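You operate a simulated robot arm through the tools that you are given. There is no shell and no other tool.

The job below is to be done with a simulated robot arm. You get a single attempt, and the scene is never put back.

Task
Wipe the framed field of the instrument case, then stick the green label there and roll it down.
Fine: use the purple roller; cloth and roller go back. Set down upright: purple roller. What is to be rubbed or washed off counts as gone when no trace of it is left.

It is judged by the outcome, as a careful person would: the job done as asked, and still so three seconds after it is handed in. It fails if anything else is knocked over, pushed out of place, dropped, spilled or broken. Flat cloth is picked up by pressing the open fingertips on it (5 to 10 N) and closing them slowly along it; thin cloth reads only 2 to 8 mm in the jaws.

Robot
A 7-joint arm with a two-finger gripper, fixed in place. Base frame: the origin is at the foot of the arm, x ahead of it, y to its left, z up. Readings come in m, rad, newtons and seconds.
With the tool pointing down near the work surface it reaches from about 0.38 to 0.8 m from the base axis. Its first joint turns from -2.496 to 2.496 rad. Payload 2.45 kg.
The tool frame sits at the grasp point between the pads (the TCP): z along the fingers, y along the line on which they close. The tips reach 0.026 m beyond it. The gripper opens to 0.096 m. The gripper's body begins 0.069 m behind the TCP.
Orientation is told as [roll, pitch, yaw] about the base's x, y, z axes, in that order, counted from this pose: with the fingers straight down and closing along the base's y, the tool's x points along the base's -x, its y along +y and its z along -z.

Tools
- The arm moves only by the tool play_rows. Its argument "commands" is a list of rows, each a list of 3 entries, a list of its own where there are three numbers: the shift along the base's x, y, z in units of 250 mm (1.0 is 250 mm), then the turn, a rotation vector about the base's x, y, z in units of 60 degrees (1.0 is 60 degrees), then the finger opening in mm, from 0 to 96. In form: [[[dx, dy, dz], [wx, wy, wz], jaw], ...]. A call has 1 to 20 rows; each row is the pose to reach, as a shift and turn from the pose commanded when the call began. A call with a number of a shift or a turn outside -1 to 1 is refused whole. A row lasts 0.2 s, in which the tool goes at most 0.05 m and 0.15 rad; a call with a longer step from one row to the next is refused whole, and so is a gripper value outside its range. A pose out of reach is approached as far as the arm can. The call stops where the force on the tool passes 40 N (or 10 N more than at its start, if that is more) or the arm is blocked; 0.2 s more then pass. The fingers move at their own pace and stop on an object; they squeeze with about 26 N. The grip force told is the motor's: it shows also when the fingers shut on nothing. Time passes only in rows, and 0.2 s behind the last, so rows that repeat a pose let the fingers close. The reply holds the time, the measured pose of the TCP, the force on the tool along the base axes, the opening and the grip force, in the units named above and with some noise, with the torque about the TCP (base axes, N m) and any sound that the robot's microphone picked up.
- Cameras (640 x 400 px; columns grow to the right, rows downward): "scene" is fixed at [0.2023, -0.5078, 1.3938]; the picture's right is [0.52, -0.85, 0.00], its down [-0.73, -0.45, -0.51] and it looks along [0.43, 0.27, -0.86] (base axes); focal length 272 px, centre (320, 200). "wrist" rides on the gripper at [0.082, 0.003, -0.098] in the tool frame; the picture's right is [-0.04, 1.00, 0.00], its down [-0.73, -0.03, -0.68] and it looks along [-0.68, -0.03, 0.73] (tool axes); focal length 256 px, centre (320, 200). There is no depth. A picture from a camera that has moved, and an enlarged one, comes with that camera's place and axes in the base frame and with its lens. The place of the scene camera against the robot may be out by one fixed shift of up to 0.025 m in any direction.
- grab_frame(camera): a new picture of that camera. It takes no simulated time.
- lift_body(by): slides the trunk up (or, below 0, down) by that many m; the arm rides with it, the base frame stays. It gives what a move gives, with no picture.
- enlarge(camera, box): a new picture of the part [left, top, right, bottom] of that camera's present view, enlarged. It takes no simulated time.
- hand_in(): hands the job in; it is judged then, once.

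Nothing tells you positions but the pictures and the camera data. Unless the task says otherwise, let go and move clear before handing in.

The tools are called after "Request:" by a JSON object that holds its "name" and its "arguments". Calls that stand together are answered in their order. play_rows: Moves the arm, as the interface text tells. Its arguments: {"type":"object","properties":{"commands":{"type":"array","items":{"type":"array"}}},"required":["commands"]} The other tools are called the same way: lift_body (by) slides the trunk up or down; grab_frame (camera) takes a picture; enlarge (camera, box) takes an enlarged picture of a part of a camera's view; hand_in () hands the job in.

At the start:

```text
clock: 0.0
tcp_pos: [0.471, -0.2421, 1.0278]
ee_rot: [0.001, -0.001, 0.0]
force: [0.4, 0.4, -0.6]
ft_torque: [0.04, 0.01, -0.01]
opening: 0.0961
grasp_force: 0.1
trunk travel left (down, up): [-0.575, 0.065]
```

scene: 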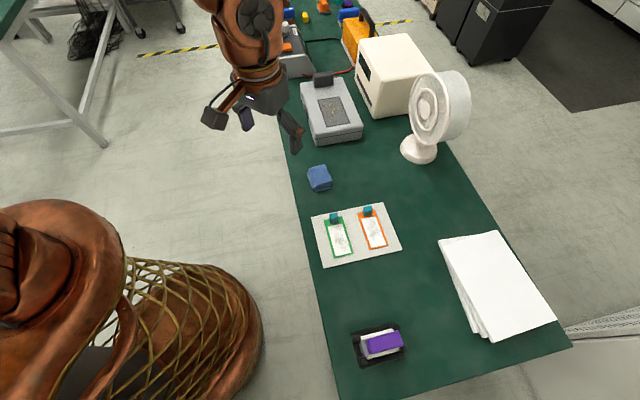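
wrist: 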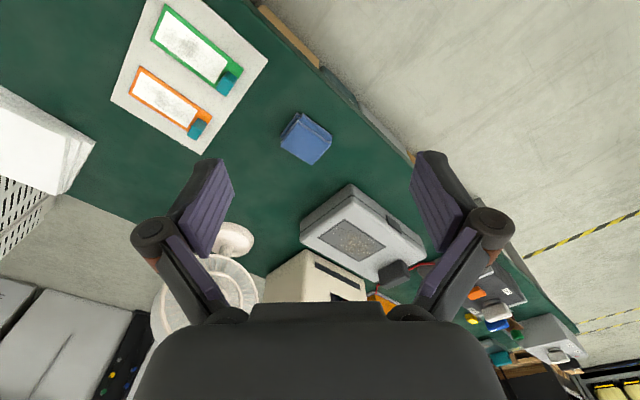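

I see a green bench with a grey instrument case (a dark framed field on its lid), a blue folded cloth, a sheet carrying two labels (green- and orange-framed), and a purple roller on a dark tray. I'll look closer before moving.

Request:
{"name": "enlarge", "arguments": {"camera": "scene", "box": [280, 60, 400, 135]}}

Request:
{"name": "enlarge", "arguments": {"camera": "scene", "box": [290, 150, 420, 275]}}

Request:
{"name": "enlarge", "arguments": {"camera": "scene", "box": [330, 310, 430, 375]}}

Request:
{"name": "enlarge", "arguments": {"camera": "wrist", "box": [280, 100, 440, 300]}}

Request:
{"name": "enlarge", "arguments": {"camera": "wrist", "box": [100, 0, 280, 160]}}

```text
5.33 times, centred on (340, 98) of scene
camera zoom: at [0.2023, -0.5078, 1.3938], right [0.52, -0.85, 0.0], down [-0.73, -0.45, -0.51], along [0.43, 0.27, -0.86], focal length 1448 px, centre (213, 747)
```

zoom: 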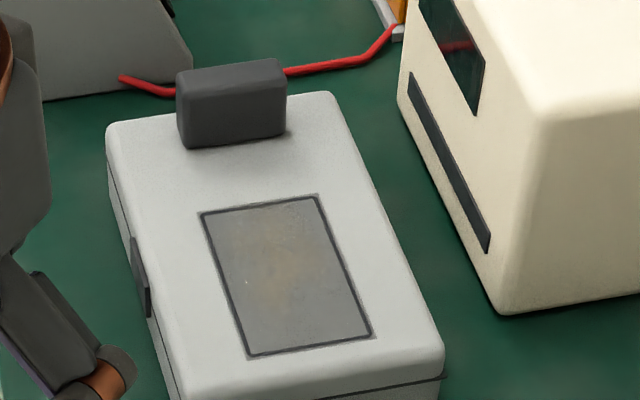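

```text
3.20 times, centred on (355, 212) of scene
camera zoom: at [0.2023, -0.5078, 1.3938], right [0.52, -0.85, 0.0], down [-0.73, -0.45, -0.51], along [0.43, 0.27, -0.86], focal length 869 px, centre (208, 160)
```

zoom: 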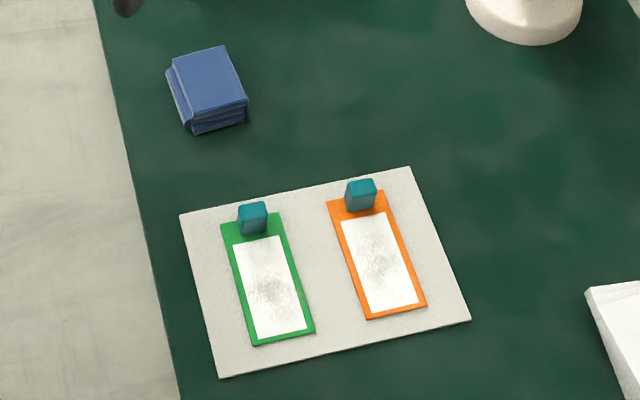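

```text
6.15 times, centred on (380, 342) of scene
camera zoom: at [0.2023, -0.5078, 1.3938], right [0.52, -0.85, 0.0], down [-0.73, -0.45, -0.51], along [0.43, 0.27, -0.86], focal length 1671 px, centre (-49, -677)
```

zoom: 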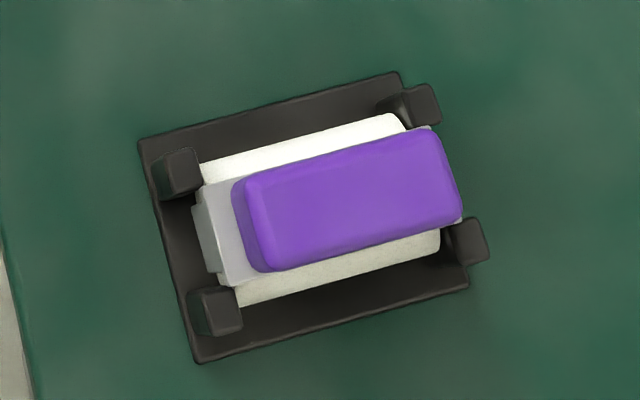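

```text
2.00 times, centred on (360, 200) of wrist
camera zoom: at [0.3891, -0.2383, 1.1254], right [0.04, 1.0, 0.0], down [0.73, -0.03, 0.68], along [0.68, -0.03, -0.73], focal length 512 px, centre (240, 200)
```

zoom: 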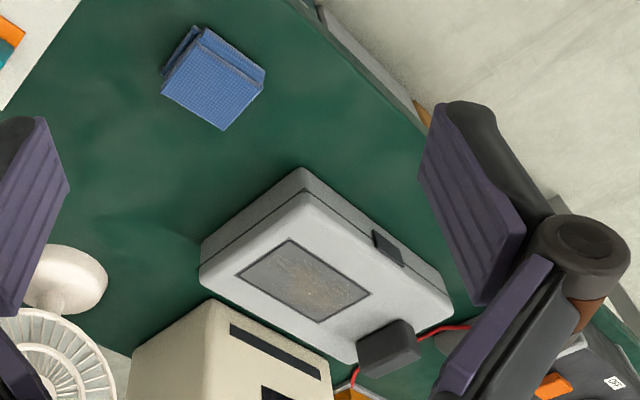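

```text
2.50 times, centred on (190, 80) of wrist
camera zoom: at [0.3891, -0.2383, 1.1254], right [0.04, 1.0, 0.0], down [0.73, -0.03, 0.68], along [0.68, -0.03, -0.73], focal length 640 px, centre (645, 500)
```

zoom: 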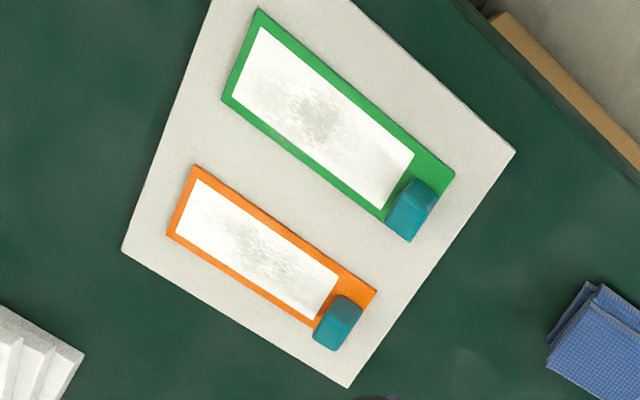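

The bench top is around z≈0.75 and everything is laid out at about 45° to the base. I take the cloth to be near (0.58,-0.27), the green label near (0.47,-0.40), the framed field near (0.80,-0.19, z≈0.81) and the roller near (0.30,-0.59). I'll zoom in for details before moving.

Request:
{"name": "enlarge", "arguments": {"camera": "wrist", "box": [266, 100, 346, 175]}}

Request:
{"name": "enlarge", "arguments": {"camera": "wrist", "box": [295, 175, 435, 300]}}

Request:
{"name": "enlarge", "arguments": {"camera": "wrist", "box": [196, 50, 266, 110]}}

Request:
{"name": "enlarge", "arguments": {"camera": "scene", "box": [310, 195, 370, 265]}}

Request:
{"name": "enlarge", "arguments": {"camera": "scene", "box": [300, 155, 340, 195]}}

```text
5.33 times, centred on (306, 138) of wrist
camera zoom: at [0.3891, -0.2383, 1.1254], right [0.04, 1.0, 0.0], down [0.73, -0.03, 0.68], along [0.68, -0.03, -0.73], focal length 1365 px, centre (395, 533)
```

zoom: 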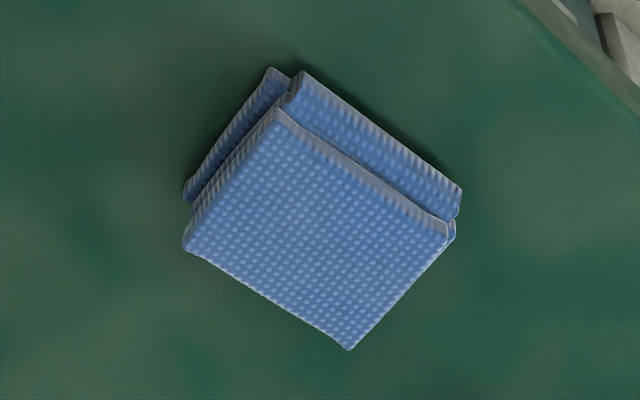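

```text
3.20 times, centred on (365, 238) of wrist
camera zoom: at [0.3891, -0.2383, 1.1254], right [0.04, 1.0, 0.0], down [0.73, -0.03, 0.68], along [0.68, -0.03, -0.73], focal length 819 px, centre (176, 80)
```

zoom: 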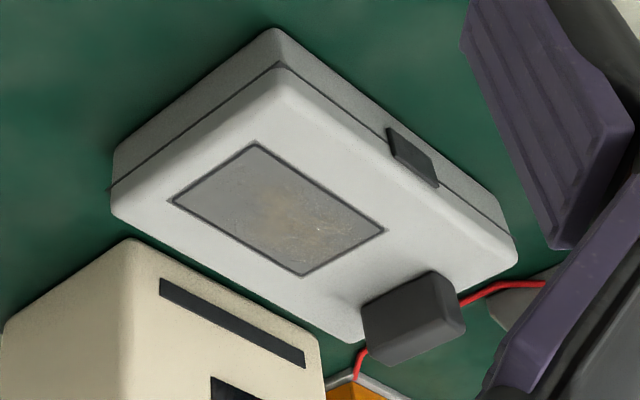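

```text
6.67 times, centred on (231, 80) of wrist
camera zoom: at [0.3891, -0.2383, 1.1254], right [0.04, 1.0, 0.0], down [0.73, -0.03, 0.68], along [0.68, -0.03, -0.73], focal length 1707 px, centre (913, 1000)
```

zoom: 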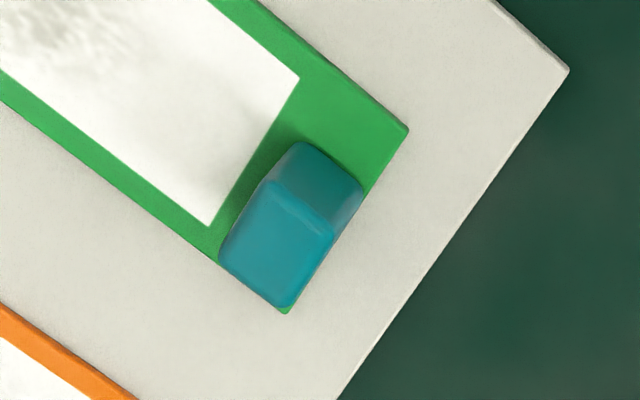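

```text
5.71 times, centred on (340, 230) of scene
camera zoom: at [0.2023, -0.5078, 1.3938], right [0.52, -0.85, 0.0], down [-0.73, -0.45, -0.51], along [0.43, 0.27, -0.86], focal length 1552 px, centre (206, 29)
```

zoom: 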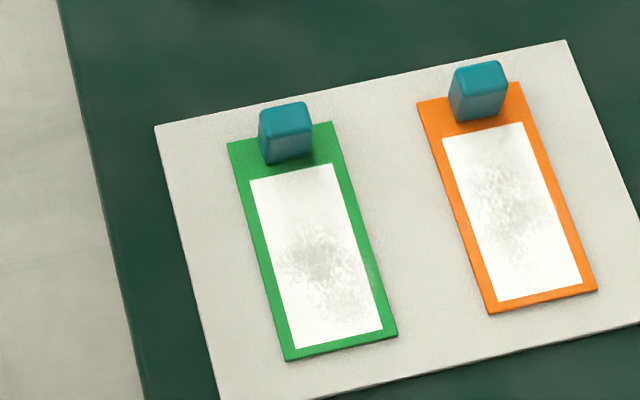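

```text
10.00 times, centred on (320, 175) of scene
camera zoom: at [0.2023, -0.5078, 1.3938], right [0.52, -0.85, 0.0], down [-0.73, -0.45, -0.51], along [0.43, 0.27, -0.86], focal length 2715 px, centre (320, 450)
```

zoom: 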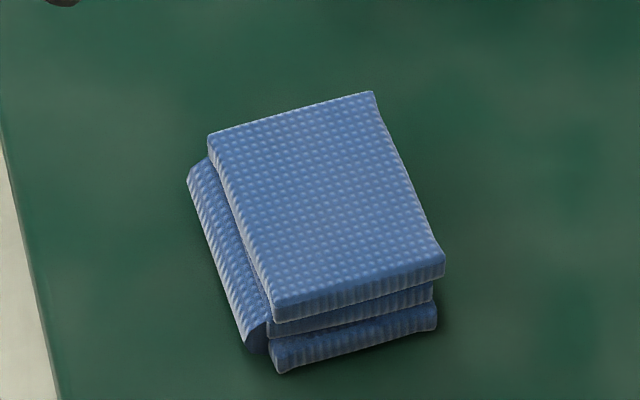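

The cloth is a folded pad about 6×5 cm, turned about 50°. I'll turn the gripper to about +50° yaw and move to a viewing pose to check positions and the table height.

Request:
{"name": "play_rows", "arguments": {"commands": [[[0.024, -0.064, -0.05], [0, 0, 0.107], 96], [[0.048, -0.128, -0.1], [0, 0, 0.214], 96], [[0.072, -0.192, -0.15], [0, 0, 0.321], 96], [[0.096, -0.256, -0.2], [0, 0, 0.428], 96], [[0.12, -0.32, -0.25], [0, 0, 0.535], 96], [[0.144, -0.384, -0.3], [0, 0, 0.642], 96], [[0.168, -0.448, -0.36], [0, 0, 0.749], 96], [[0.192, -0.512, -0.432], [0, 0, 0.858], 96], [[0.192, -0.512, -0.432], [0, 0, 0.858], 96]]}}

Request:
{"name": "grab_frame", "arguments": {"camera": "wrist"}}

Request:
{"name": "grab_frame", "arguments": {"camera": "scene"}}

```text
clock: 2.0
tcp_pos: [0.5171, -0.3696, 0.9228]
ee_rot: [0.0, 0.0, 0.901]
force: [-0.1, 0.1, 0.5]
ft_torque: [-0.02, 0.02, 0.01]
opening: 0.0962
grasp_force: 0.1
trunk travel left (down, up): [-0.575, 0.065]
```

```text
taken
camera wrist: at [0.4646, -0.4302, 1.0192], right [-0.76, 0.65, 0.0], down [0.48, 0.56, 0.68], along [0.44, 0.51, -0.73], focal length 256 px, centre (320, 200)
```

wrist: 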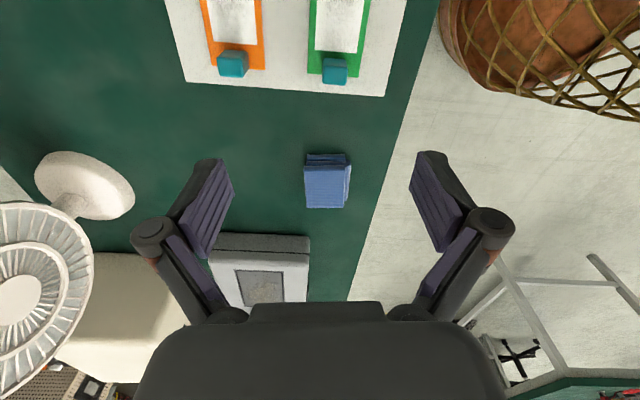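

```text
taken
```

scene: 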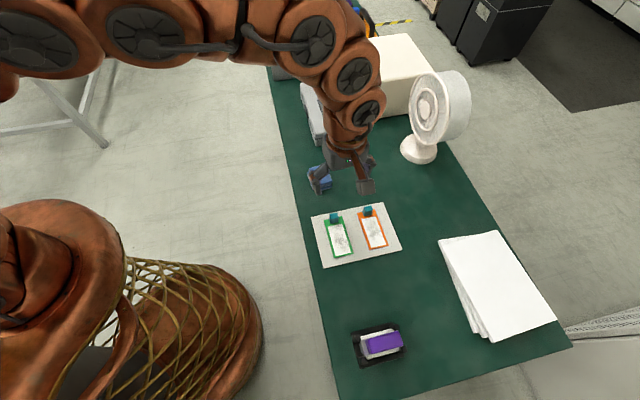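

Request:
{"name": "enlarge", "arguments": {"camera": "wrist", "box": [287, 135, 367, 225]}}

Request:
{"name": "enlarge", "arguments": {"camera": "wrist", "box": [160, 0, 410, 110]}}

Request:
{"name": "enlarge", "arguments": {"camera": "wrist", "box": [200, 220, 330, 310]}}

```text
4.44 times, centred on (327, 180) of wrist
camera zoom: at [0.4646, -0.4302, 1.0192], right [-0.76, 0.65, 0.0], down [0.48, 0.56, 0.68], along [0.44, 0.51, -0.73], focal length 1138 px, centre (289, 289)
```

zoom: 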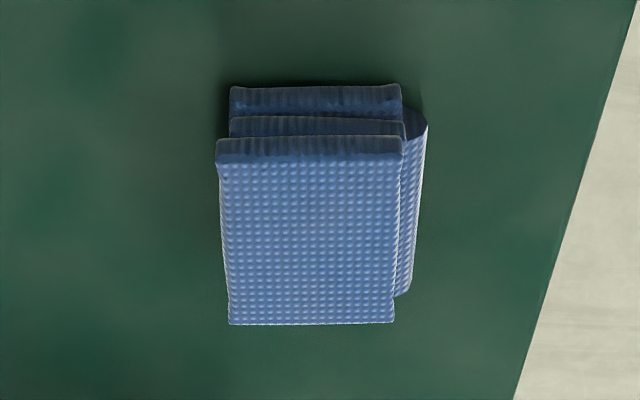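

```text
2.56 times, centred on (285, 55) of wrist
camera zoom: at [0.4646, -0.4302, 1.0192], right [-0.76, 0.65, 0.0], down [0.48, 0.56, 0.68], along [0.44, 0.51, -0.73], focal length 655 px, centre (410, 571)
```

zoom: 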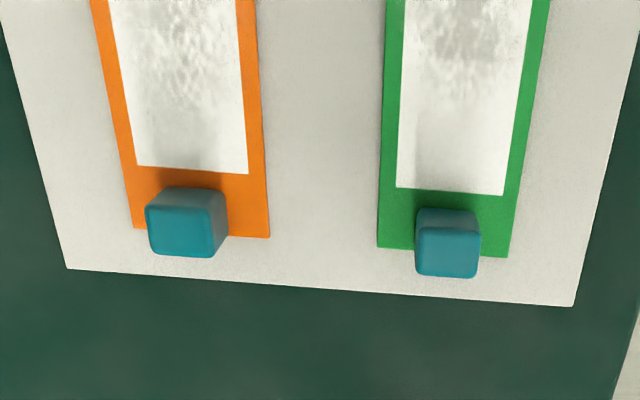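

```text
4.44 times, centred on (265, 265) of wrist
camera zoom: at [0.4646, -0.4302, 1.0192], right [-0.76, 0.65, 0.0], down [0.48, 0.56, 0.68], along [0.44, 0.51, -0.73], focal length 1138 px, centre (564, -89)
```

zoom: 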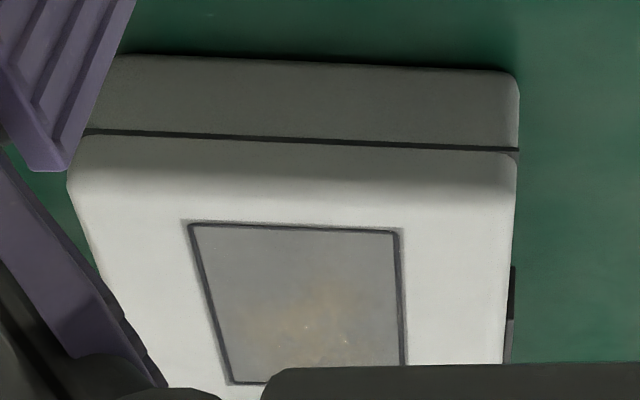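

The pad's top is at z≈0.781 and about 59×48 mm, centred near (0.595,-0.270) with yaw ≈50.5°. The field spans corners (0.731,-0.208), (0.780,-0.258), (0.864,-0.175), (0.812,-0.126) at z≈0.811. The field is near the reach limit, so I'll test reach in free air above it first.

Request:
{"name": "play_rows", "arguments": {"commands": [[[0.1, 0.06, 0.06], [0, 0, 0], 96], [[0.22, 0.14, 0.12], [0, 0, 0], 96], [[0.34, 0.22, 0.12], [0, 0, 0], 96], [[0.46, 0.3, 0.12], [0, 0, 0], 96], [[0.58, 0.38, 0.12], [0, 0, 0], 96], [[0.7, 0.46, 0.12], [0, 0, 0], 96], [[0.82, 0.53, 0.12], [0, 0, 0], 96], [[0.92, 0.57, 0.12], [0, 0, 0], 96], [[1.0, 0.6, 0.12], [0, 0, 0], 96], [[1.0, 0.6, 0.12], [0, 0, 0], 96]]}}

Request:
{"name": "grab_frame", "arguments": {"camera": "wrist"}}

Request:
{"name": "grab_frame", "arguments": {"camera": "scene"}}

```text
clock: 4.2
tcp_pos: [0.742, -0.2323, 0.9482]
ee_rot: [0.0, -0.001, 0.9]
force: [-0.8, 0.3, -0.4]
ft_torque: [0.01, 0.0, -0.01]
opening: 0.096
grasp_force: 0.1
out of reach, approached as far as the arm can: row 8, 9, 10
trunk travel left (down, up): [-0.575, 0.065]
```

```text
taken
camera wrist: at [0.6882, -0.2931, 1.0457], right [-0.76, 0.65, 0.0], down [0.48, 0.56, 0.68], along [0.44, 0.51, -0.73], focal length 256 px, centre (320, 200)
```

wrist: 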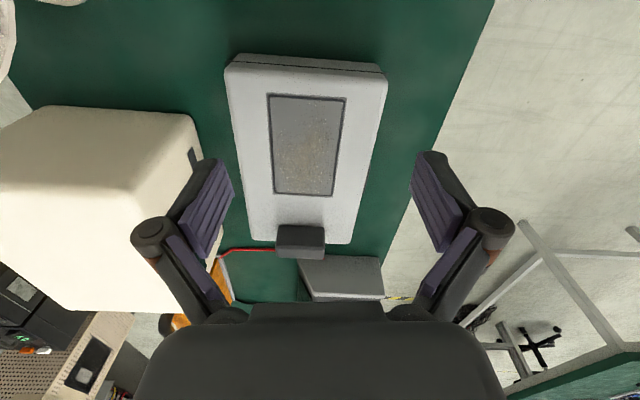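

```text
taken
```

scene: 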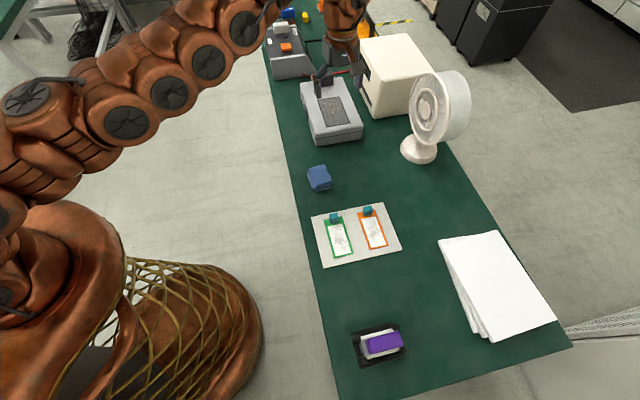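

The tool stopped at radius 0.778 m at z=0.948 with the trunk at its starting height. I'll lower the trunk a bit to see whether that extends the reach; the field is clear below.

Request:
{"name": "lift_body", "arguments": {"by": -0.06}}

```text
clock: 5.2
tcp_pos: [0.7413, -0.2324, 0.8891]
ee_rot: [0.0, 0.001, 0.899]
force: [-1.1, 0.5, 0.4]
ft_torque: [-0.01, 0.02, 0.0]
opening: 0.0963
grasp_force: 0.0
trunk travel left (down, up): [-0.515, 0.125]
```

Request:
{"name": "play_rows", "arguments": {"commands": [[[0, 0, 0.08], [0, 0, 0], 96], [[0, 0, 0.16], [0, 0, 0], 96], [[0, 0, 0.24], [0, 0, 0], 96], [[0.06, 0, 0.24], [0, 0, 0], 96], [[0.12, 0, 0.24], [0, 0, 0], 96], [[0.18, 0, 0.24], [0, 0, 0], 96], [[0.24, 0, 0.24], [0, 0, 0], 96], [[0.24, 0, 0.24], [0, 0, 0], 96]]}}

```text
clock: 7.0
tcp_pos: [0.7314, -0.2276, 0.9232]
ee_rot: [0.001, 0.0, 0.899]
force: [0.6, -0.8, -0.1]
ft_torque: [-0.02, 0.01, 0.02]
opening: 0.0958
grasp_force: 0.1
out of reach, approached as far as the arm can: row 1, 2, 3, 4, 5, 6, 7, 8
trunk travel left (down, up): [-0.515, 0.125]
```

Reach shrinks as the tool goes higher relative to the shoulder, so raising the trunk helps; and a constant outward tilt of the tool will give the rest. I'll raise the trunk fully, turn to yaw ≈ −45° (closing along the field's long axis), and test a tilt toward (+x,−y) in free air.

Request:
{"name": "lift_body", "arguments": {"by": 0.125}}

Request:
{"name": "play_rows", "arguments": {"commands": [[[-0.05, 0, 0], [0, 0, -0.14], 96], [[-0.1, 0, 0], [0, 0, -0.28], 96], [[-0.15, 0, 0], [0, 0, -0.42], 96], [[-0.2, 0, 0], [0, 0, -0.56], 96], [[-0.2, 0, 0], [0, 0, -0.7], 96], [[-0.2, 0, 0], [0, 0, -0.84], 96], [[-0.2, 0, 0], [0, 0, -0.98], 96], [[-0.2, 0, 0], [0, 0, -0.98], 96]]}}

```text
clock: 8.5
tcp_pos: [0.731, -0.229, 1.0478]
ee_rot: [0.001, 0.001, 0.9]
force: [-0.3, 0.4, 0.9]
ft_torque: [0.0, 0.02, 0.02]
opening: 0.0959
grasp_force: 0.1
trunk travel left (down, up): [-0.64, 0.0]
```

```text
clock: 10.3
tcp_pos: [0.6815, -0.2286, 1.0464]
ee_rot: [0.0, -0.001, -0.13]
force: [-0.8, -0.2, 0.5]
ft_torque: [-0.03, 0.01, 0.03]
opening: 0.0962
grasp_force: 0.1
trunk travel left (down, up): [-0.64, 0.0]
```

Request:
{"name": "play_rows", "arguments": {"commands": [[[0, 0, -0.1], [0, 0, -0.134], 96], [[0, 0, -0.2], [0, 0, -0.268], 96], [[0, 0, -0.3], [0, 0, -0.402], 96], [[0, 0, -0.4], [0, 0, -0.535], 96], [[0, 0, -0.5], [0, 0, -0.535], 96], [[0, 0, -0.5], [0, 0, -0.535], 96]]}}

Request:
{"name": "grab_frame", "arguments": {"camera": "wrist"}}

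Request:
{"name": "grab_frame", "arguments": {"camera": "scene"}}

```text
clock: 11.7
tcp_pos: [0.6807, -0.2283, 0.9197]
ee_rot: [0.0, 0.001, -0.688]
force: [-0.3, 1.3, 0.0]
ft_torque: [0.01, -0.02, -0.02]
opening: 0.0958
grasp_force: 0.0
trunk travel left (down, up): [-0.64, 0.0]
```

```text
taken
camera wrist: at [0.6202, -0.1729, 1.018], right [0.67, 0.75, 0.0], down [0.55, -0.49, 0.68], along [0.51, -0.45, -0.73], focal length 256 px, centre (320, 200)
```

wrist: 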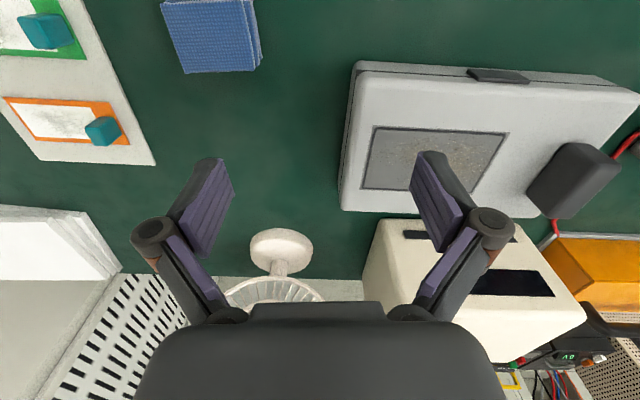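

```text
taken
```

scene: 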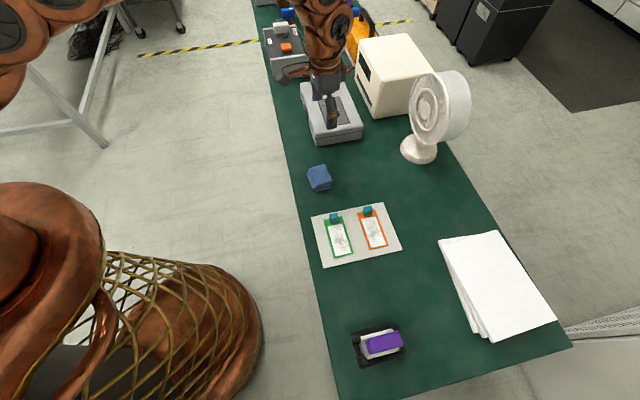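

Request:
{"name": "play_rows", "arguments": {"commands": [[[0.08, 0.025, 0], [-0.053, -0.0643, 0], 70], [[0.16, 0.05, 0], [-0.106, -0.1287, 0], 70], [[0.24, 0.075, 0], [-0.159, -0.193, 0], 70], [[0.32, 0.1, 0], [-0.159, -0.193, 0], 70], [[0.4, 0.125, 0], [-0.159, -0.193, 0], 70], [[0.48, 0.15, -0.02], [-0.159, -0.193, 0], 70], [[0.56, 0.175, -0.05], [-0.159, -0.193, 0], 70], [[0.632, 0.2, -0.08], [-0.159, -0.193, 0], 70], [[0.632, 0.2, -0.08], [-0.159, -0.193, 0], 70]]}}

Request:
{"name": "grab_frame", "arguments": {"camera": "wrist"}}

```text
clock: 13.7
tcp_pos: [0.8339, -0.1769, 0.902]
ee_rot: [-0.001, -0.261, -0.686]
force: [0.1, 0.7, 0.7]
ft_torque: [-0.01, -0.02, 0.0]
opening: 0.0702
grasp_force: 0.0
out of reach, approached as far as the arm can: row 8, 9
trunk travel left (down, up): [-0.64, 0.0]
```

```text
taken
camera wrist: at [0.7557, -0.1075, 0.9745], right [0.66, 0.75, 0.01], down [0.39, -0.36, 0.85], along [0.64, -0.56, -0.53], focal length 256 px, centre (320, 200)
```

wrist: 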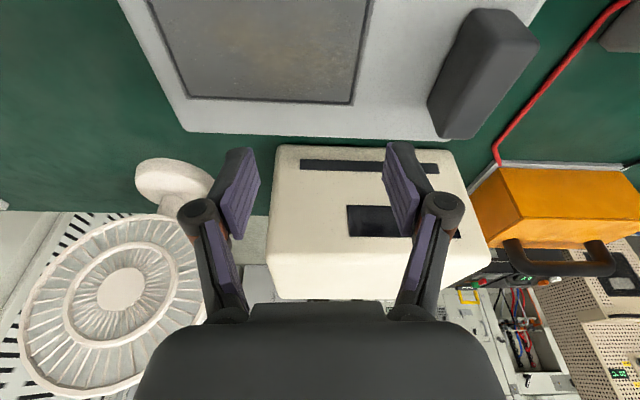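

With a 15° tilt and the trunk up, I reached (0.834,−0.177) at z=0.90, so the whole field is workable. I'll keep the trunk here, tilt to 18°, and return over the cloth pad to pick it up by its two ends.

Request:
{"name": "play_rows", "arguments": {"commands": [[[-0.06, -0.022, 0.08], [-0.01, -0.012, 0], 80], [[-0.18, -0.066, 0.12], [-0.02, -0.024, 0], 96], [[-0.3, -0.11, 0.12], [-0.0318, -0.0386, 0], 96], [[-0.42, -0.155, 0.12], [-0.0318, -0.0386, 0], 96], [[-0.54, -0.2, 0.1], [-0.0318, -0.0386, 0], 96], [[-0.66, -0.243, 0.06], [-0.0318, -0.0386, 0], 96], [[-0.78, -0.287, 0.0], [-0.0318, -0.0386, 0], 96], [[-0.88, -0.324, -0.06], [-0.0318, -0.0386, 0], 96], [[-0.972, -0.358, -0.128], [-0.0318, -0.0386, 0], 96], [[-0.972, -0.358, -0.128], [-0.0318, -0.0386, 0], 96]]}}

Request:
{"name": "grab_frame", "arguments": {"camera": "wrist"}}

Request:
{"name": "enlarge", "arguments": {"camera": "scene", "box": [280, 120, 380, 200]}}

```text
clock: 15.9
tcp_pos: [0.5898, -0.2667, 0.8716]
ee_rot: [0.0, -0.314, -0.687]
force: [-1.1, -0.6, 0.2]
ft_torque: [0.04, -0.02, 0.01]
opening: 0.0961
grasp_force: 0.1
trunk travel left (down, up): [-0.64, 0.0]
```

```text
taken
camera wrist: at [0.5087, -0.1958, 0.9374], right [0.66, 0.75, 0.01], down [0.36, -0.33, 0.87], along [0.66, -0.57, -0.49], focal length 256 px, centre (320, 200)
```

wrist: 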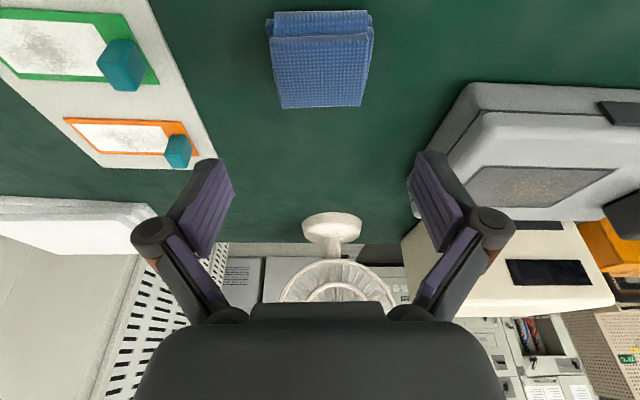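

```text
5.00 times, centred on (330, 160) of scene
camera zoom: at [0.2023, -0.5078, 1.3938], right [0.52, -0.85, 0.0], down [-0.73, -0.45, -0.51], along [0.43, 0.27, -0.86], focal length 1358 px, centre (270, 400)
```

zoom: 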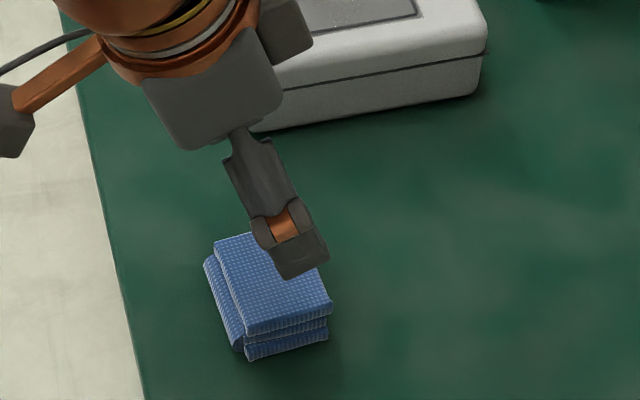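

Request:
{"name": "enlarge", "arguments": {"camera": "wrist", "box": [250, 0, 390, 120]}}

```text
3.33 times, centred on (320, 60) of wrist
camera zoom: at [0.5087, -0.1958, 0.9374], right [0.66, 0.75, 0.01], down [0.36, -0.33, 0.87], along [0.66, -0.57, -0.49], focal length 853 px, centre (320, 667)
```

zoom: 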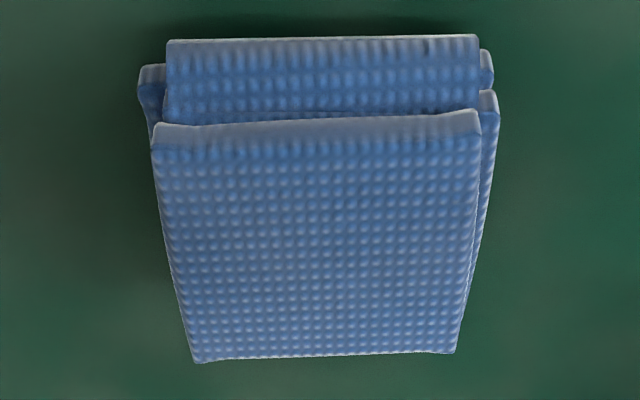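

The pad sits centred between the fingers, so I'll descend straight to TCP z≈0.788 (tips about 8 mm above the bench) and close on its ends.

Request:
{"name": "play_rows", "arguments": {"commands": [[[0.003, 0.001, -0.08], [0, 0, 0], 96], [[0.005, 0.001, -0.16], [0, 0, 0], 96], [[0.005, 0.001, -0.24], [0, 0, 0], 96], [[0.005, 0.001, -0.3], [0, 0, 0], 96], [[0.005, 0.001, -0.334], [0, 0, 0], 96], [[0.005, 0.001, -0.334], [0, 0, 0], 96]]}}

Request:
{"name": "grab_frame", "arguments": {"camera": "wrist"}}

Request:
{"name": "enlarge", "arguments": {"camera": "scene", "box": [280, 130, 360, 210]}}

```text
clock: 17.3
tcp_pos: [0.5919, -0.2684, 0.787]
ee_rot: [-0.001, -0.315, -0.687]
force: [0.4, 0.6, 0.4]
ft_torque: [-0.04, 0.02, -0.01]
opening: 0.0961
grasp_force: 0.1
trunk travel left (down, up): [-0.64, 0.0]
```

```text
taken
camera wrist: at [0.5104, -0.1961, 0.8545], right [0.66, 0.75, 0.01], down [0.36, -0.33, 0.87], along [0.66, -0.57, -0.49], focal length 256 px, centre (320, 200)
```

wrist: 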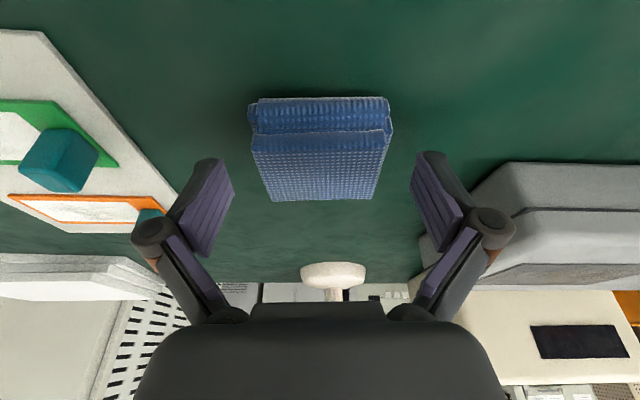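

```text
5.00 times, centred on (320, 170) of scene
camera zoom: at [0.2023, -0.5078, 1.3938], right [0.52, -0.85, 0.0], down [-0.73, -0.45, -0.51], along [0.43, 0.27, -0.86], focal length 1358 px, centre (320, 350)
```

zoom: 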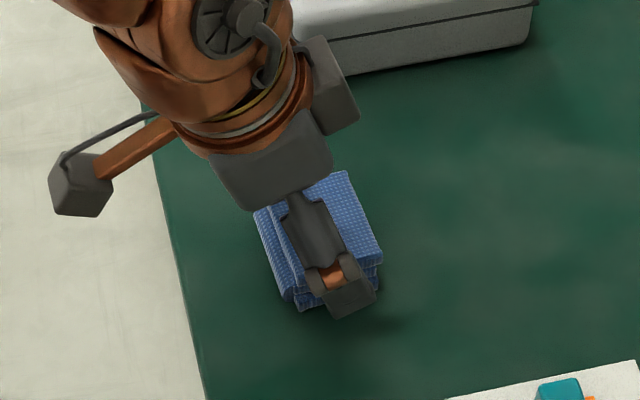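

Request:
{"name": "play_rows", "arguments": {"commands": [[[0, 0, 0], [0, 0, 0], 80], [[0, 0, 0], [0, 0, 0], 70], [[0, 0, 0], [0, 0, 0], 62], [[0, 0, 0], [0, 0, 0], 54], [[0, 0, 0], [0, 0, 0], 46], [[0, 0, 0], [0, 0, 0], 38], [[0, 0, 0], [0, 0, 0], 30], [[0, 0, 0], [0, 0, 0], 20]]}}

Request:
{"name": "grab_frame", "arguments": {"camera": "wrist"}}

```text
clock: 19.1
tcp_pos: [0.592, -0.2681, 0.7877]
ee_rot: [0.001, -0.315, -0.688]
force: [0.5, 0.4, 5.3]
ft_torque: [0.05, -0.1, -0.05]
opening: 0.0691
grasp_force: 26.2
trunk travel left (down, up): [-0.64, 0.0]
```

```text
taken
camera wrist: at [0.5104, -0.1961, 0.8548], right [0.66, 0.75, 0.01], down [0.36, -0.33, 0.87], along [0.66, -0.57, -0.49], focal length 256 px, centre (320, 200)
```

wrist: 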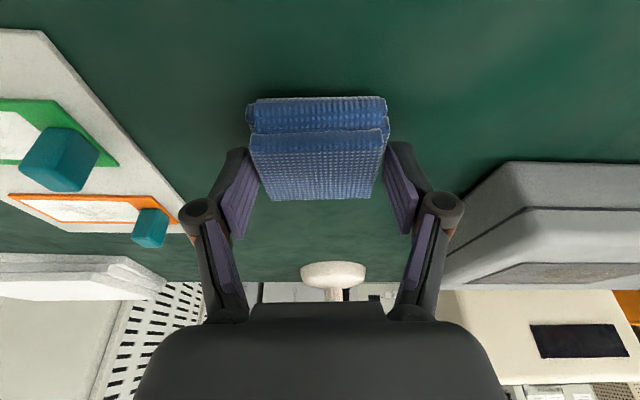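

The fingers stopped at 69 mm with 26 N, so they have the pad by its ends. I'll lift it slightly and check.

Request:
{"name": "play_rows", "arguments": {"commands": [[[0, 0, 0.06], [0, 0, 0], 20], [[0, 0, 0.12], [0, 0, 0], 20], [[0, 0, 0.2], [0, 0, 0], 20], [[0, 0, 0.28], [0, 0, 0], 20], [[0, 0, 0.36], [0, 0, 0], 20], [[0, 0, 0.36], [0, 0, 0], 20]]}}

Request:
{"name": "grab_frame", "arguments": {"camera": "wrist"}}

Request:
{"name": "enlarge", "arguments": {"camera": "scene", "box": [270, 110, 370, 210]}}

```text
clock: 20.5
tcp_pos: [0.5926, -0.2659, 0.8747]
ee_rot: [-0.001, -0.314, -0.688]
force: [0.2, -0.1, 0.0]
ft_torque: [0.06, -0.01, -0.02]
opening: 0.0691
grasp_force: 26.5
trunk travel left (down, up): [-0.64, 0.0]
```

```text
taken
camera wrist: at [0.5116, -0.1939, 0.9424], right [0.66, 0.75, 0.01], down [0.36, -0.33, 0.87], along [0.66, -0.57, -0.49], focal length 256 px, centre (320, 200)
```

wrist: 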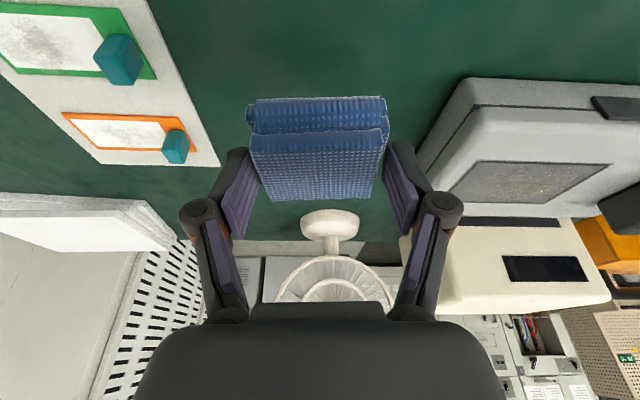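

```text
4.00 times, centred on (320, 160) of scene
camera zoom: at [0.2023, -0.5078, 1.3938], right [0.52, -0.85, 0.0], down [-0.73, -0.45, -0.51], along [0.43, 0.27, -0.86], focal length 1086 px, centre (320, 360)
```

zoom: 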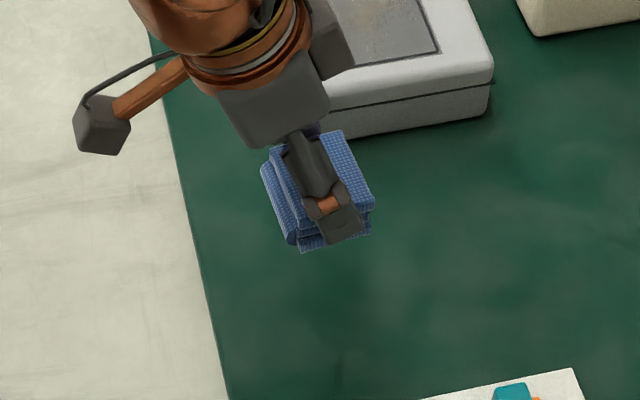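

The pad is held level. I'll carry it over the field, turning 5.5° to align with the field, and stop about 2 cm above the lid.

Request:
{"name": "play_rows", "arguments": {"commands": [[[0.1, 0.038, 0.04], [0, 0, -0.012], 20], [[0.2, 0.076, 0.06], [0, 0, -0.024], 20], [[0.3, 0.114, 0.06], [0, 0, -0.036], 20], [[0.4, 0.152, 0.06], [0, 0, -0.048], 20], [[0.5, 0.19, 0.06], [0, 0, -0.06], 20], [[0.6, 0.228, 0.06], [0, 0, -0.072], 20], [[0.7, 0.266, 0.05], [0, 0, -0.082], 20], [[0.812, 0.303, 0.02], [0, 0, -0.092], 20], [[0.812, 0.303, -0.02], [0, 0, -0.092], 20], [[0.812, 0.303, -0.02], [0, 0, -0.092], 20]]}}

Request:
{"name": "grab_frame", "arguments": {"camera": "wrist"}}

Request:
{"name": "enlarge", "arguments": {"camera": "scene", "box": [280, 60, 400, 150]}}

```text
clock: 22.7
tcp_pos: [0.7962, -0.1904, 0.8715]
ee_rot: [0.0, -0.315, -0.785]
force: [0.4, -0.5, 0.0]
ft_torque: [0.03, 0.02, -0.01]
opening: 0.0693
grasp_force: 26.3
trunk travel left (down, up): [-0.64, 0.0]
```

```text
taken
camera wrist: at [0.7218, -0.1109, 0.9378], right [0.73, 0.68, 0.01], down [0.32, -0.36, 0.87], along [0.6, -0.64, -0.49], focal length 256 px, centre (320, 200)
```

wrist: 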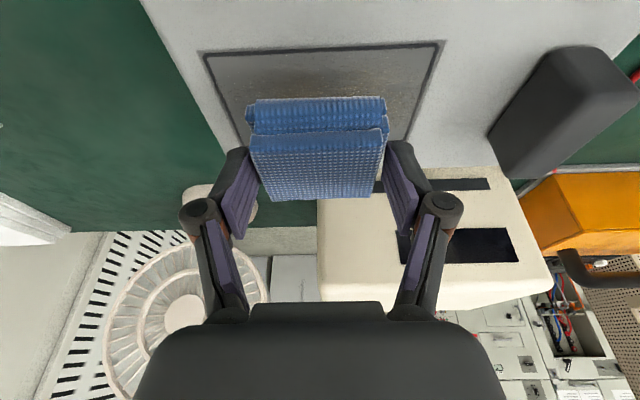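

```text
4.44 times, centred on (340, 105) of scene
camera zoom: at [0.2023, -0.5078, 1.3938], right [0.52, -0.85, 0.0], down [-0.73, -0.45, -0.51], along [0.43, 0.27, -0.86], focal length 1207 px, centre (231, 622)
```

zoom: 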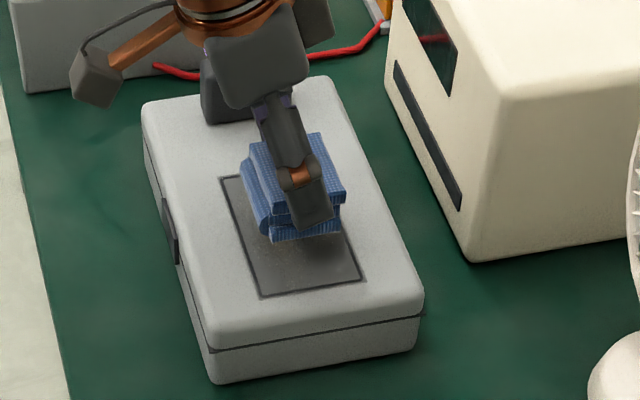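

The pad is over the field centre and the field position checks out. Now I'll lower it gently until it touches, reading the force.

Request:
{"name": "play_rows", "arguments": {"commands": [[[0, 0, -0.04], [0, 0, 0], 20], [[0, 0, -0.07], [0, 0, 0], 20], [[0, 0, -0.09], [0, 0, 0], 20], [[0, 0, -0.096], [0, 0, 0], 20], [[0, 0, -0.1], [0, 0, 0], 20], [[0, 0, -0.1], [0, 0, 0], 20]]}}

```text
clock: 24.1
tcp_pos: [0.7957, -0.1904, 0.8484]
ee_rot: [0.001, -0.315, -0.784]
force: [0.4, 0.7, 11.9]
ft_torque: [0.17, -0.13, -0.04]
opening: 0.0692
grasp_force: 26.1
trunk travel left (down, up): [-0.64, 0.0]
```

Contact at TCP z≈0.848 with about 12 N. Now I'll wipe the field in three overlapping strokes that go slightly beyond every edge.

Request:
{"name": "play_rows", "arguments": {"commands": [[[-0.083, -0.024, 0.001], [0, 0, 0], 20], [[-0.167, -0.048, 0.001], [0, 0, 0], 20], [[-0.1234, -0.0044, 0.001], [0, 0, 0], 20], [[-0.0798, 0.0392, 0.001], [0, 0, 0], 20], [[-0.0362, 0.0828, 0.001], [0, 0, 0], 20], [[0.0074, 0.1264, 0.001], [0, 0, 0], 20], [[0.051, 0.17, 0.001], [0, 0, 0], 20], [[0.11, 0.11, 0.001], [0, 0, 0], 20], [[0.0664, 0.0664, 0.001], [0, 0, 0], 20], [[0.0228, 0.0228, 0.001], [0, 0, 0], 20], [[-0.0208, -0.0208, 0.001], [0, 0, 0], 20], [[-0.0644, -0.0644, 0.001], [0, 0, 0], 20], [[-0.108, -0.108, 0.001], [0, 0, 0], 20], [[-0.048, -0.167, 0.001], [0, 0, 0], 20], [[-0.0044, -0.1234, 0.001], [0, 0, 0], 20], [[0.0392, -0.0798, 0.001], [0, 0, 0], 20], [[0.0828, -0.0362, 0.001], [0, 0, 0], 20], [[0.1264, 0.0074, 0.001], [0, 0, 0], 20], [[0.17, 0.051, 0.001], [0, 0, 0], 20]]}}

Request:
{"name": "grab_frame", "arguments": {"camera": "wrist"}}

Request:
{"name": "enlarge", "arguments": {"camera": "scene", "box": [280, 60, 400, 150]}}

```text
clock: 28.1
tcp_pos: [0.837, -0.1782, 0.8483]
ee_rot: [0.001, -0.316, -0.784]
force: [0.4, -2.4, 5.2]
ft_torque: [-0.09, 0.01, -0.03]
opening: 0.0689
grasp_force: 26.1
trunk travel left (down, up): [-0.64, 0.0]
```

```text
taken
camera wrist: at [0.7633, -0.0984, 0.9146], right [0.73, 0.68, 0.01], down [0.32, -0.36, 0.87], along [0.6, -0.64, -0.49], focal length 256 px, centre (320, 200)
```

wrist: 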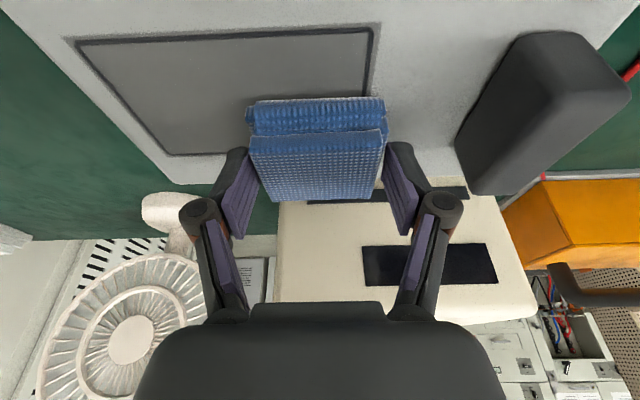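

```text
4.44 times, centred on (340, 105) of scene
camera zoom: at [0.2023, -0.5078, 1.3938], right [0.52, -0.85, 0.0], down [-0.73, -0.45, -0.51], along [0.43, 0.27, -0.86], focal length 1207 px, centre (231, 622)
```

zoom: 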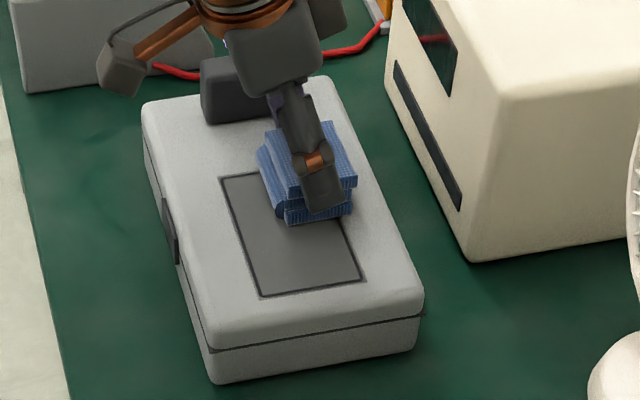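

The smudges are coming off. I'll do a second pass around all edges and back through the middle, then lift off and inspect.

Request:
{"name": "play_rows", "arguments": {"commands": [[[-0.0545, -0.0545, -0.001], [0, 0, 0], 20], [[-0.109, -0.109, -0.001], [0, 0, 0], 20], [[-0.1635, -0.1635, -0.001], [0, 0, 0], 20], [[-0.218, -0.218, -0.001], [0, 0, 0], 20], [[-0.258, -0.178, -0.001], [0, 0, 0], 20], [[-0.297, -0.139, -0.001], [0, 0, 0], 20], [[-0.337, -0.099, -0.001], [0, 0, 0], 20], [[-0.2825, -0.0445, -0.001], [0, 0, 0], 20], [[-0.228, 0.01, -0.001], [0, 0, 0], 20], [[-0.1735, 0.0645, -0.001], [0, 0, 0], 20], [[-0.119, 0.119, -0.001], [0, 0, 0], 20], [[-0.079, 0.079, -0.001], [0, 0, 0], 20], [[-0.04, 0.04, -0.001], [0, 0, 0], 20], [[0, 0, -0.001], [0, 0, 0], 20], [[-0.085, -0.0255, -0.001], [0, 0, 0], 20], [[-0.17, -0.051, -0.001], [0, 0, 0], 20], [[-0.17, -0.051, 0.08], [0, 0, 0], 20], [[-0.25, -0.081, 0.2], [0, 0, 0], 20], [[-0.35, -0.121, 0.24], [0, 0, 0], 20], [[-0.45, -0.161, 0.24], [0, 0, 0], 20]]}}

Request:
{"name": "enlarge", "arguments": {"camera": "scene", "box": [290, 75, 370, 140]}}

Request:
{"name": "grab_frame", "arguments": {"camera": "wrist"}}

```text
clock: 32.3
tcp_pos: [0.7245, -0.218, 0.9066]
ee_rot: [-0.001, -0.315, -0.782]
force: [-0.1, 0.8, -1.2]
ft_torque: [-0.02, 0.06, -0.02]
opening: 0.0692
grasp_force: 25.7
trunk travel left (down, up): [-0.64, 0.0]
```

```text
6.15 times, centred on (330, 108) of scene
camera zoom: at [0.2023, -0.5078, 1.3938], right [0.52, -0.85, 0.0], down [-0.73, -0.45, -0.51], along [0.43, 0.27, -0.86], focal length 1671 px, centre (258, 769)
```

zoom: 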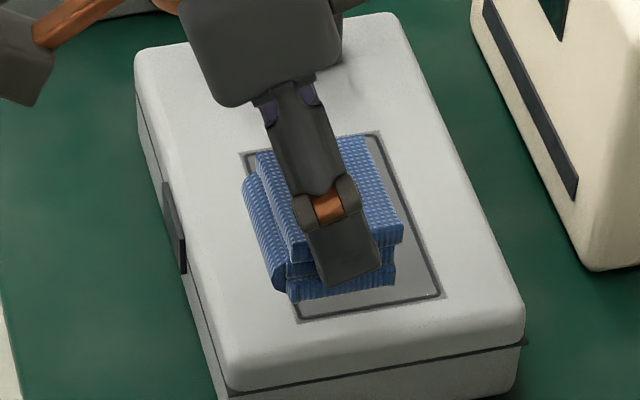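

```text
taken
camera wrist: at [0.6496, -0.1387, 0.9732], right [0.73, 0.68, 0.01], down [0.33, -0.36, 0.87], along [0.6, -0.63, -0.49], focal length 256 px, centre (320, 200)
```

wrist: 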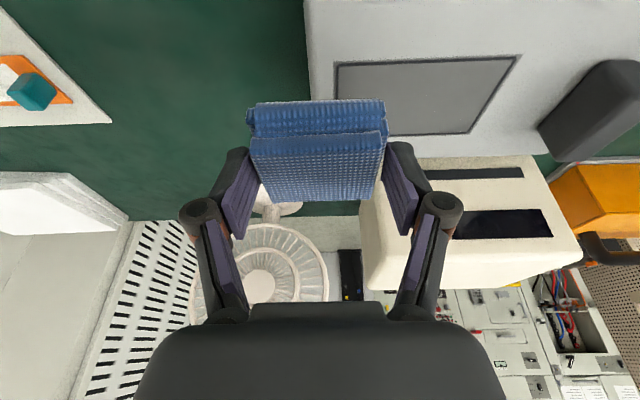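

Request:
{"name": "play_rows", "arguments": {"commands": [[[-0.1, -0.037, 0], [0, 0, 0.02], 20], [[-0.2, -0.074, 0], [0, 0, 0.04], 20], [[-0.3, -0.11, 0], [0, 0, 0.06], 20], [[-0.4, -0.147, -0.03], [0, 0, 0.08], 20], [[-0.48, -0.176, -0.07], [0, 0, 0.092], 20], [[-0.536, -0.197, -0.128], [0, 0, 0.092], 20], [[-0.536, -0.197, -0.128], [0, 0, 0.092], 20]]}}

Request:
{"name": "enlarge", "arguments": {"camera": "scene", "box": [290, 75, 370, 140]}}

Request:
{"name": "grab_frame", "arguments": {"camera": "wrist"}}

Request:
{"name": "enlarge", "arguments": {"camera": "wrist", "box": [420, 100, 640, 230]}}

```text
clock: 33.9
tcp_pos: [0.5902, -0.2674, 0.8757]
ee_rot: [-0.001, -0.312, -0.689]
force: [0.7, -0.6, 0.1]
ft_torque: [0.01, 0.0, 0.0]
opening: 0.069
grasp_force: 25.8
trunk travel left (down, up): [-0.64, 0.0]
```

```text
6.15 times, centred on (330, 108) of scene
camera zoom: at [0.2023, -0.5078, 1.3938], right [0.52, -0.85, 0.0], down [-0.73, -0.45, -0.51], along [0.43, 0.27, -0.86], focal length 1671 px, centre (258, 769)
```

zoom: 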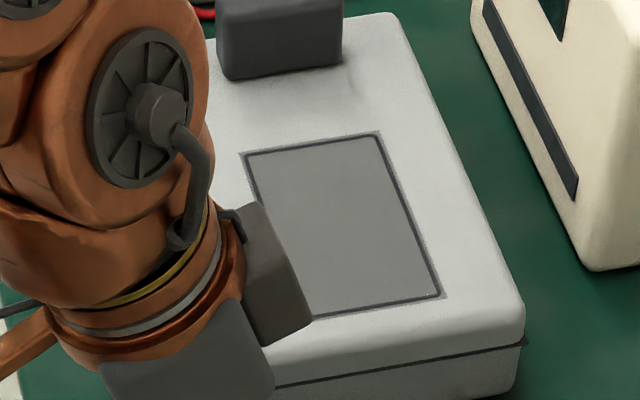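

```text
taken
camera wrist: at [0.5092, -0.1956, 0.9422], right [0.66, 0.75, 0.01], down [0.36, -0.33, 0.87], along [0.66, -0.57, -0.49], focal length 256 px, centre (320, 200)
```

wrist: 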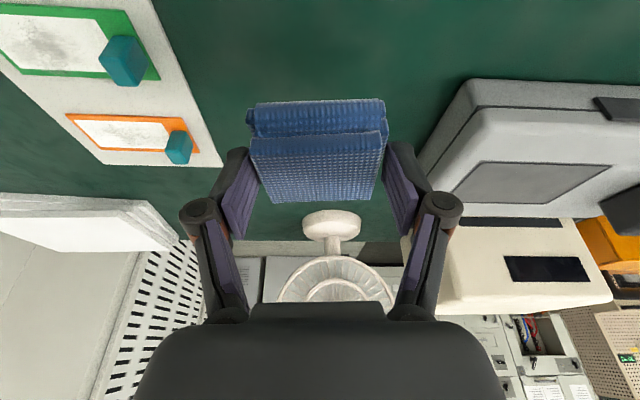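

```text
2.91 times, centred on (530, 165) of wrist
camera zoom: at [0.5092, -0.1956, 0.9422], right [0.66, 0.75, 0.01], down [0.36, -0.33, 0.87], along [0.66, -0.57, -0.49], focal length 745 px, centre (-291, 302)
```

zoom: 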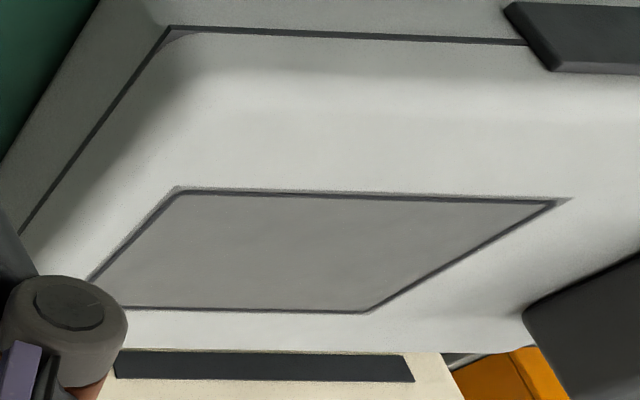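

Request:
{"name": "enlarge", "arguments": {"camera": "scene", "box": [316, 92, 356, 132]}}

Request:
{"name": "enlarge", "arguments": {"camera": "wrist", "box": [440, 155, 540, 215]}}

Request:
{"name": "enlarge", "arguments": {"camera": "wrist", "box": [525, 155, 625, 215]}}

```text
10.00 times, centred on (336, 112) of scene
camera zoom: at [0.2023, -0.5078, 1.3938], right [0.52, -0.85, 0.0], down [-0.73, -0.45, -0.51], along [0.43, 0.27, -0.86], focal length 2715 px, centre (160, 1080)
```

zoom: 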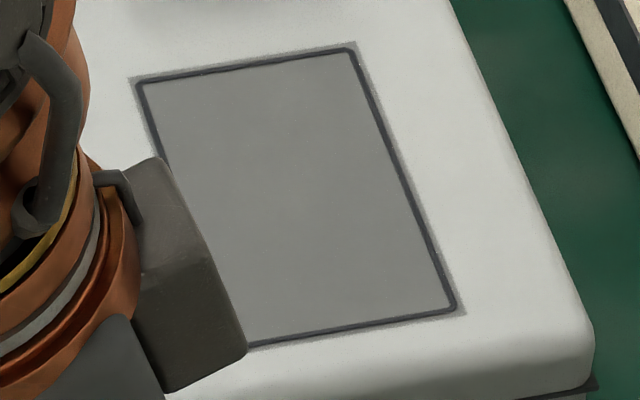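

```text
6.40 times, centred on (490, 185) of wrist
camera zoom: at [0.5092, -0.1956, 0.9422], right [0.66, 0.75, 0.01], down [0.36, -0.33, 0.87], along [0.66, -0.57, -0.49], focal length 1638 px, centre (-768, 296)
```

zoom: 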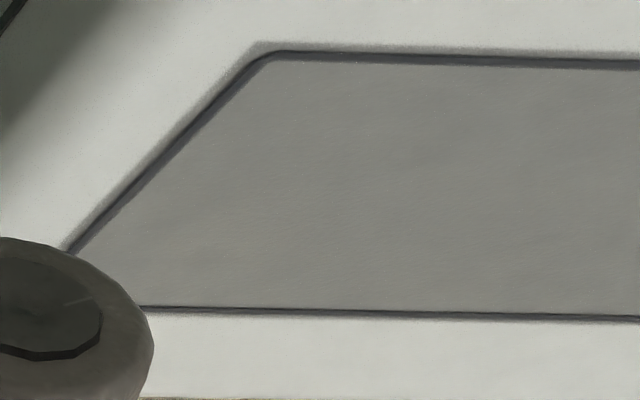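

```text
6.40 times, centred on (575, 185) of wrist
camera zoom: at [0.5092, -0.1956, 0.9422], right [0.66, 0.75, 0.01], down [0.36, -0.33, 0.87], along [0.66, -0.57, -0.49], focal length 1638 px, centre (-1312, 296)
```

zoom: 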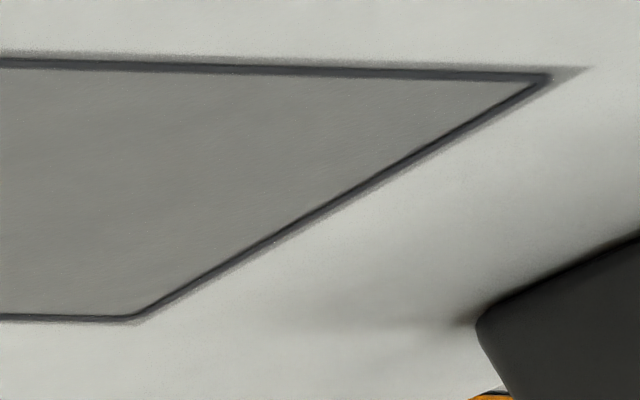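

The field looks clean in all corners. I'll set the pad back down at its original spot.

Request:
{"name": "play_rows", "arguments": {"commands": [[[0.005, 0, -0.1], [0, 0, 0], 20], [[0.005, 0, -0.2], [0, 0, 0], 20], [[0.005, 0, -0.28], [0, 0, 0], 20], [[0.005, 0, -0.32], [0, 0, 0], 20], [[0.005, 0, -0.336], [0, 0, 0], 20], [[0.005, 0, -0.344], [0, 0, 0], 20], [[0.005, 0, -0.344], [0, 0, 0], 20]]}}

```text
clock: 35.5
tcp_pos: [0.5927, -0.2673, 0.7884]
ee_rot: [0.001, -0.316, -0.688]
force: [0.0, 0.8, -0.2]
ft_torque: [-0.04, 0.01, 0.0]
opening: 0.0691
grasp_force: 26.1
trunk travel left (down, up): [-0.64, 0.0]
```

Request:
{"name": "play_rows", "arguments": {"commands": [[[0, 0, -0.004], [0, 0, 0], 20], [[0, 0, -0.008], [0, 0, 0], 20], [[0, 0, -0.008], [0, 0, 0], 20]]}}

```text
clock: 36.3
tcp_pos: [0.5925, -0.2682, 0.7875]
ee_rot: [-0.001, -0.317, -0.689]
force: [-0.2, 0.9, 6.3]
ft_torque: [0.09, -0.14, 0.02]
opening: 0.0691
grasp_force: 25.9
trunk travel left (down, up): [-0.64, 0.0]
```

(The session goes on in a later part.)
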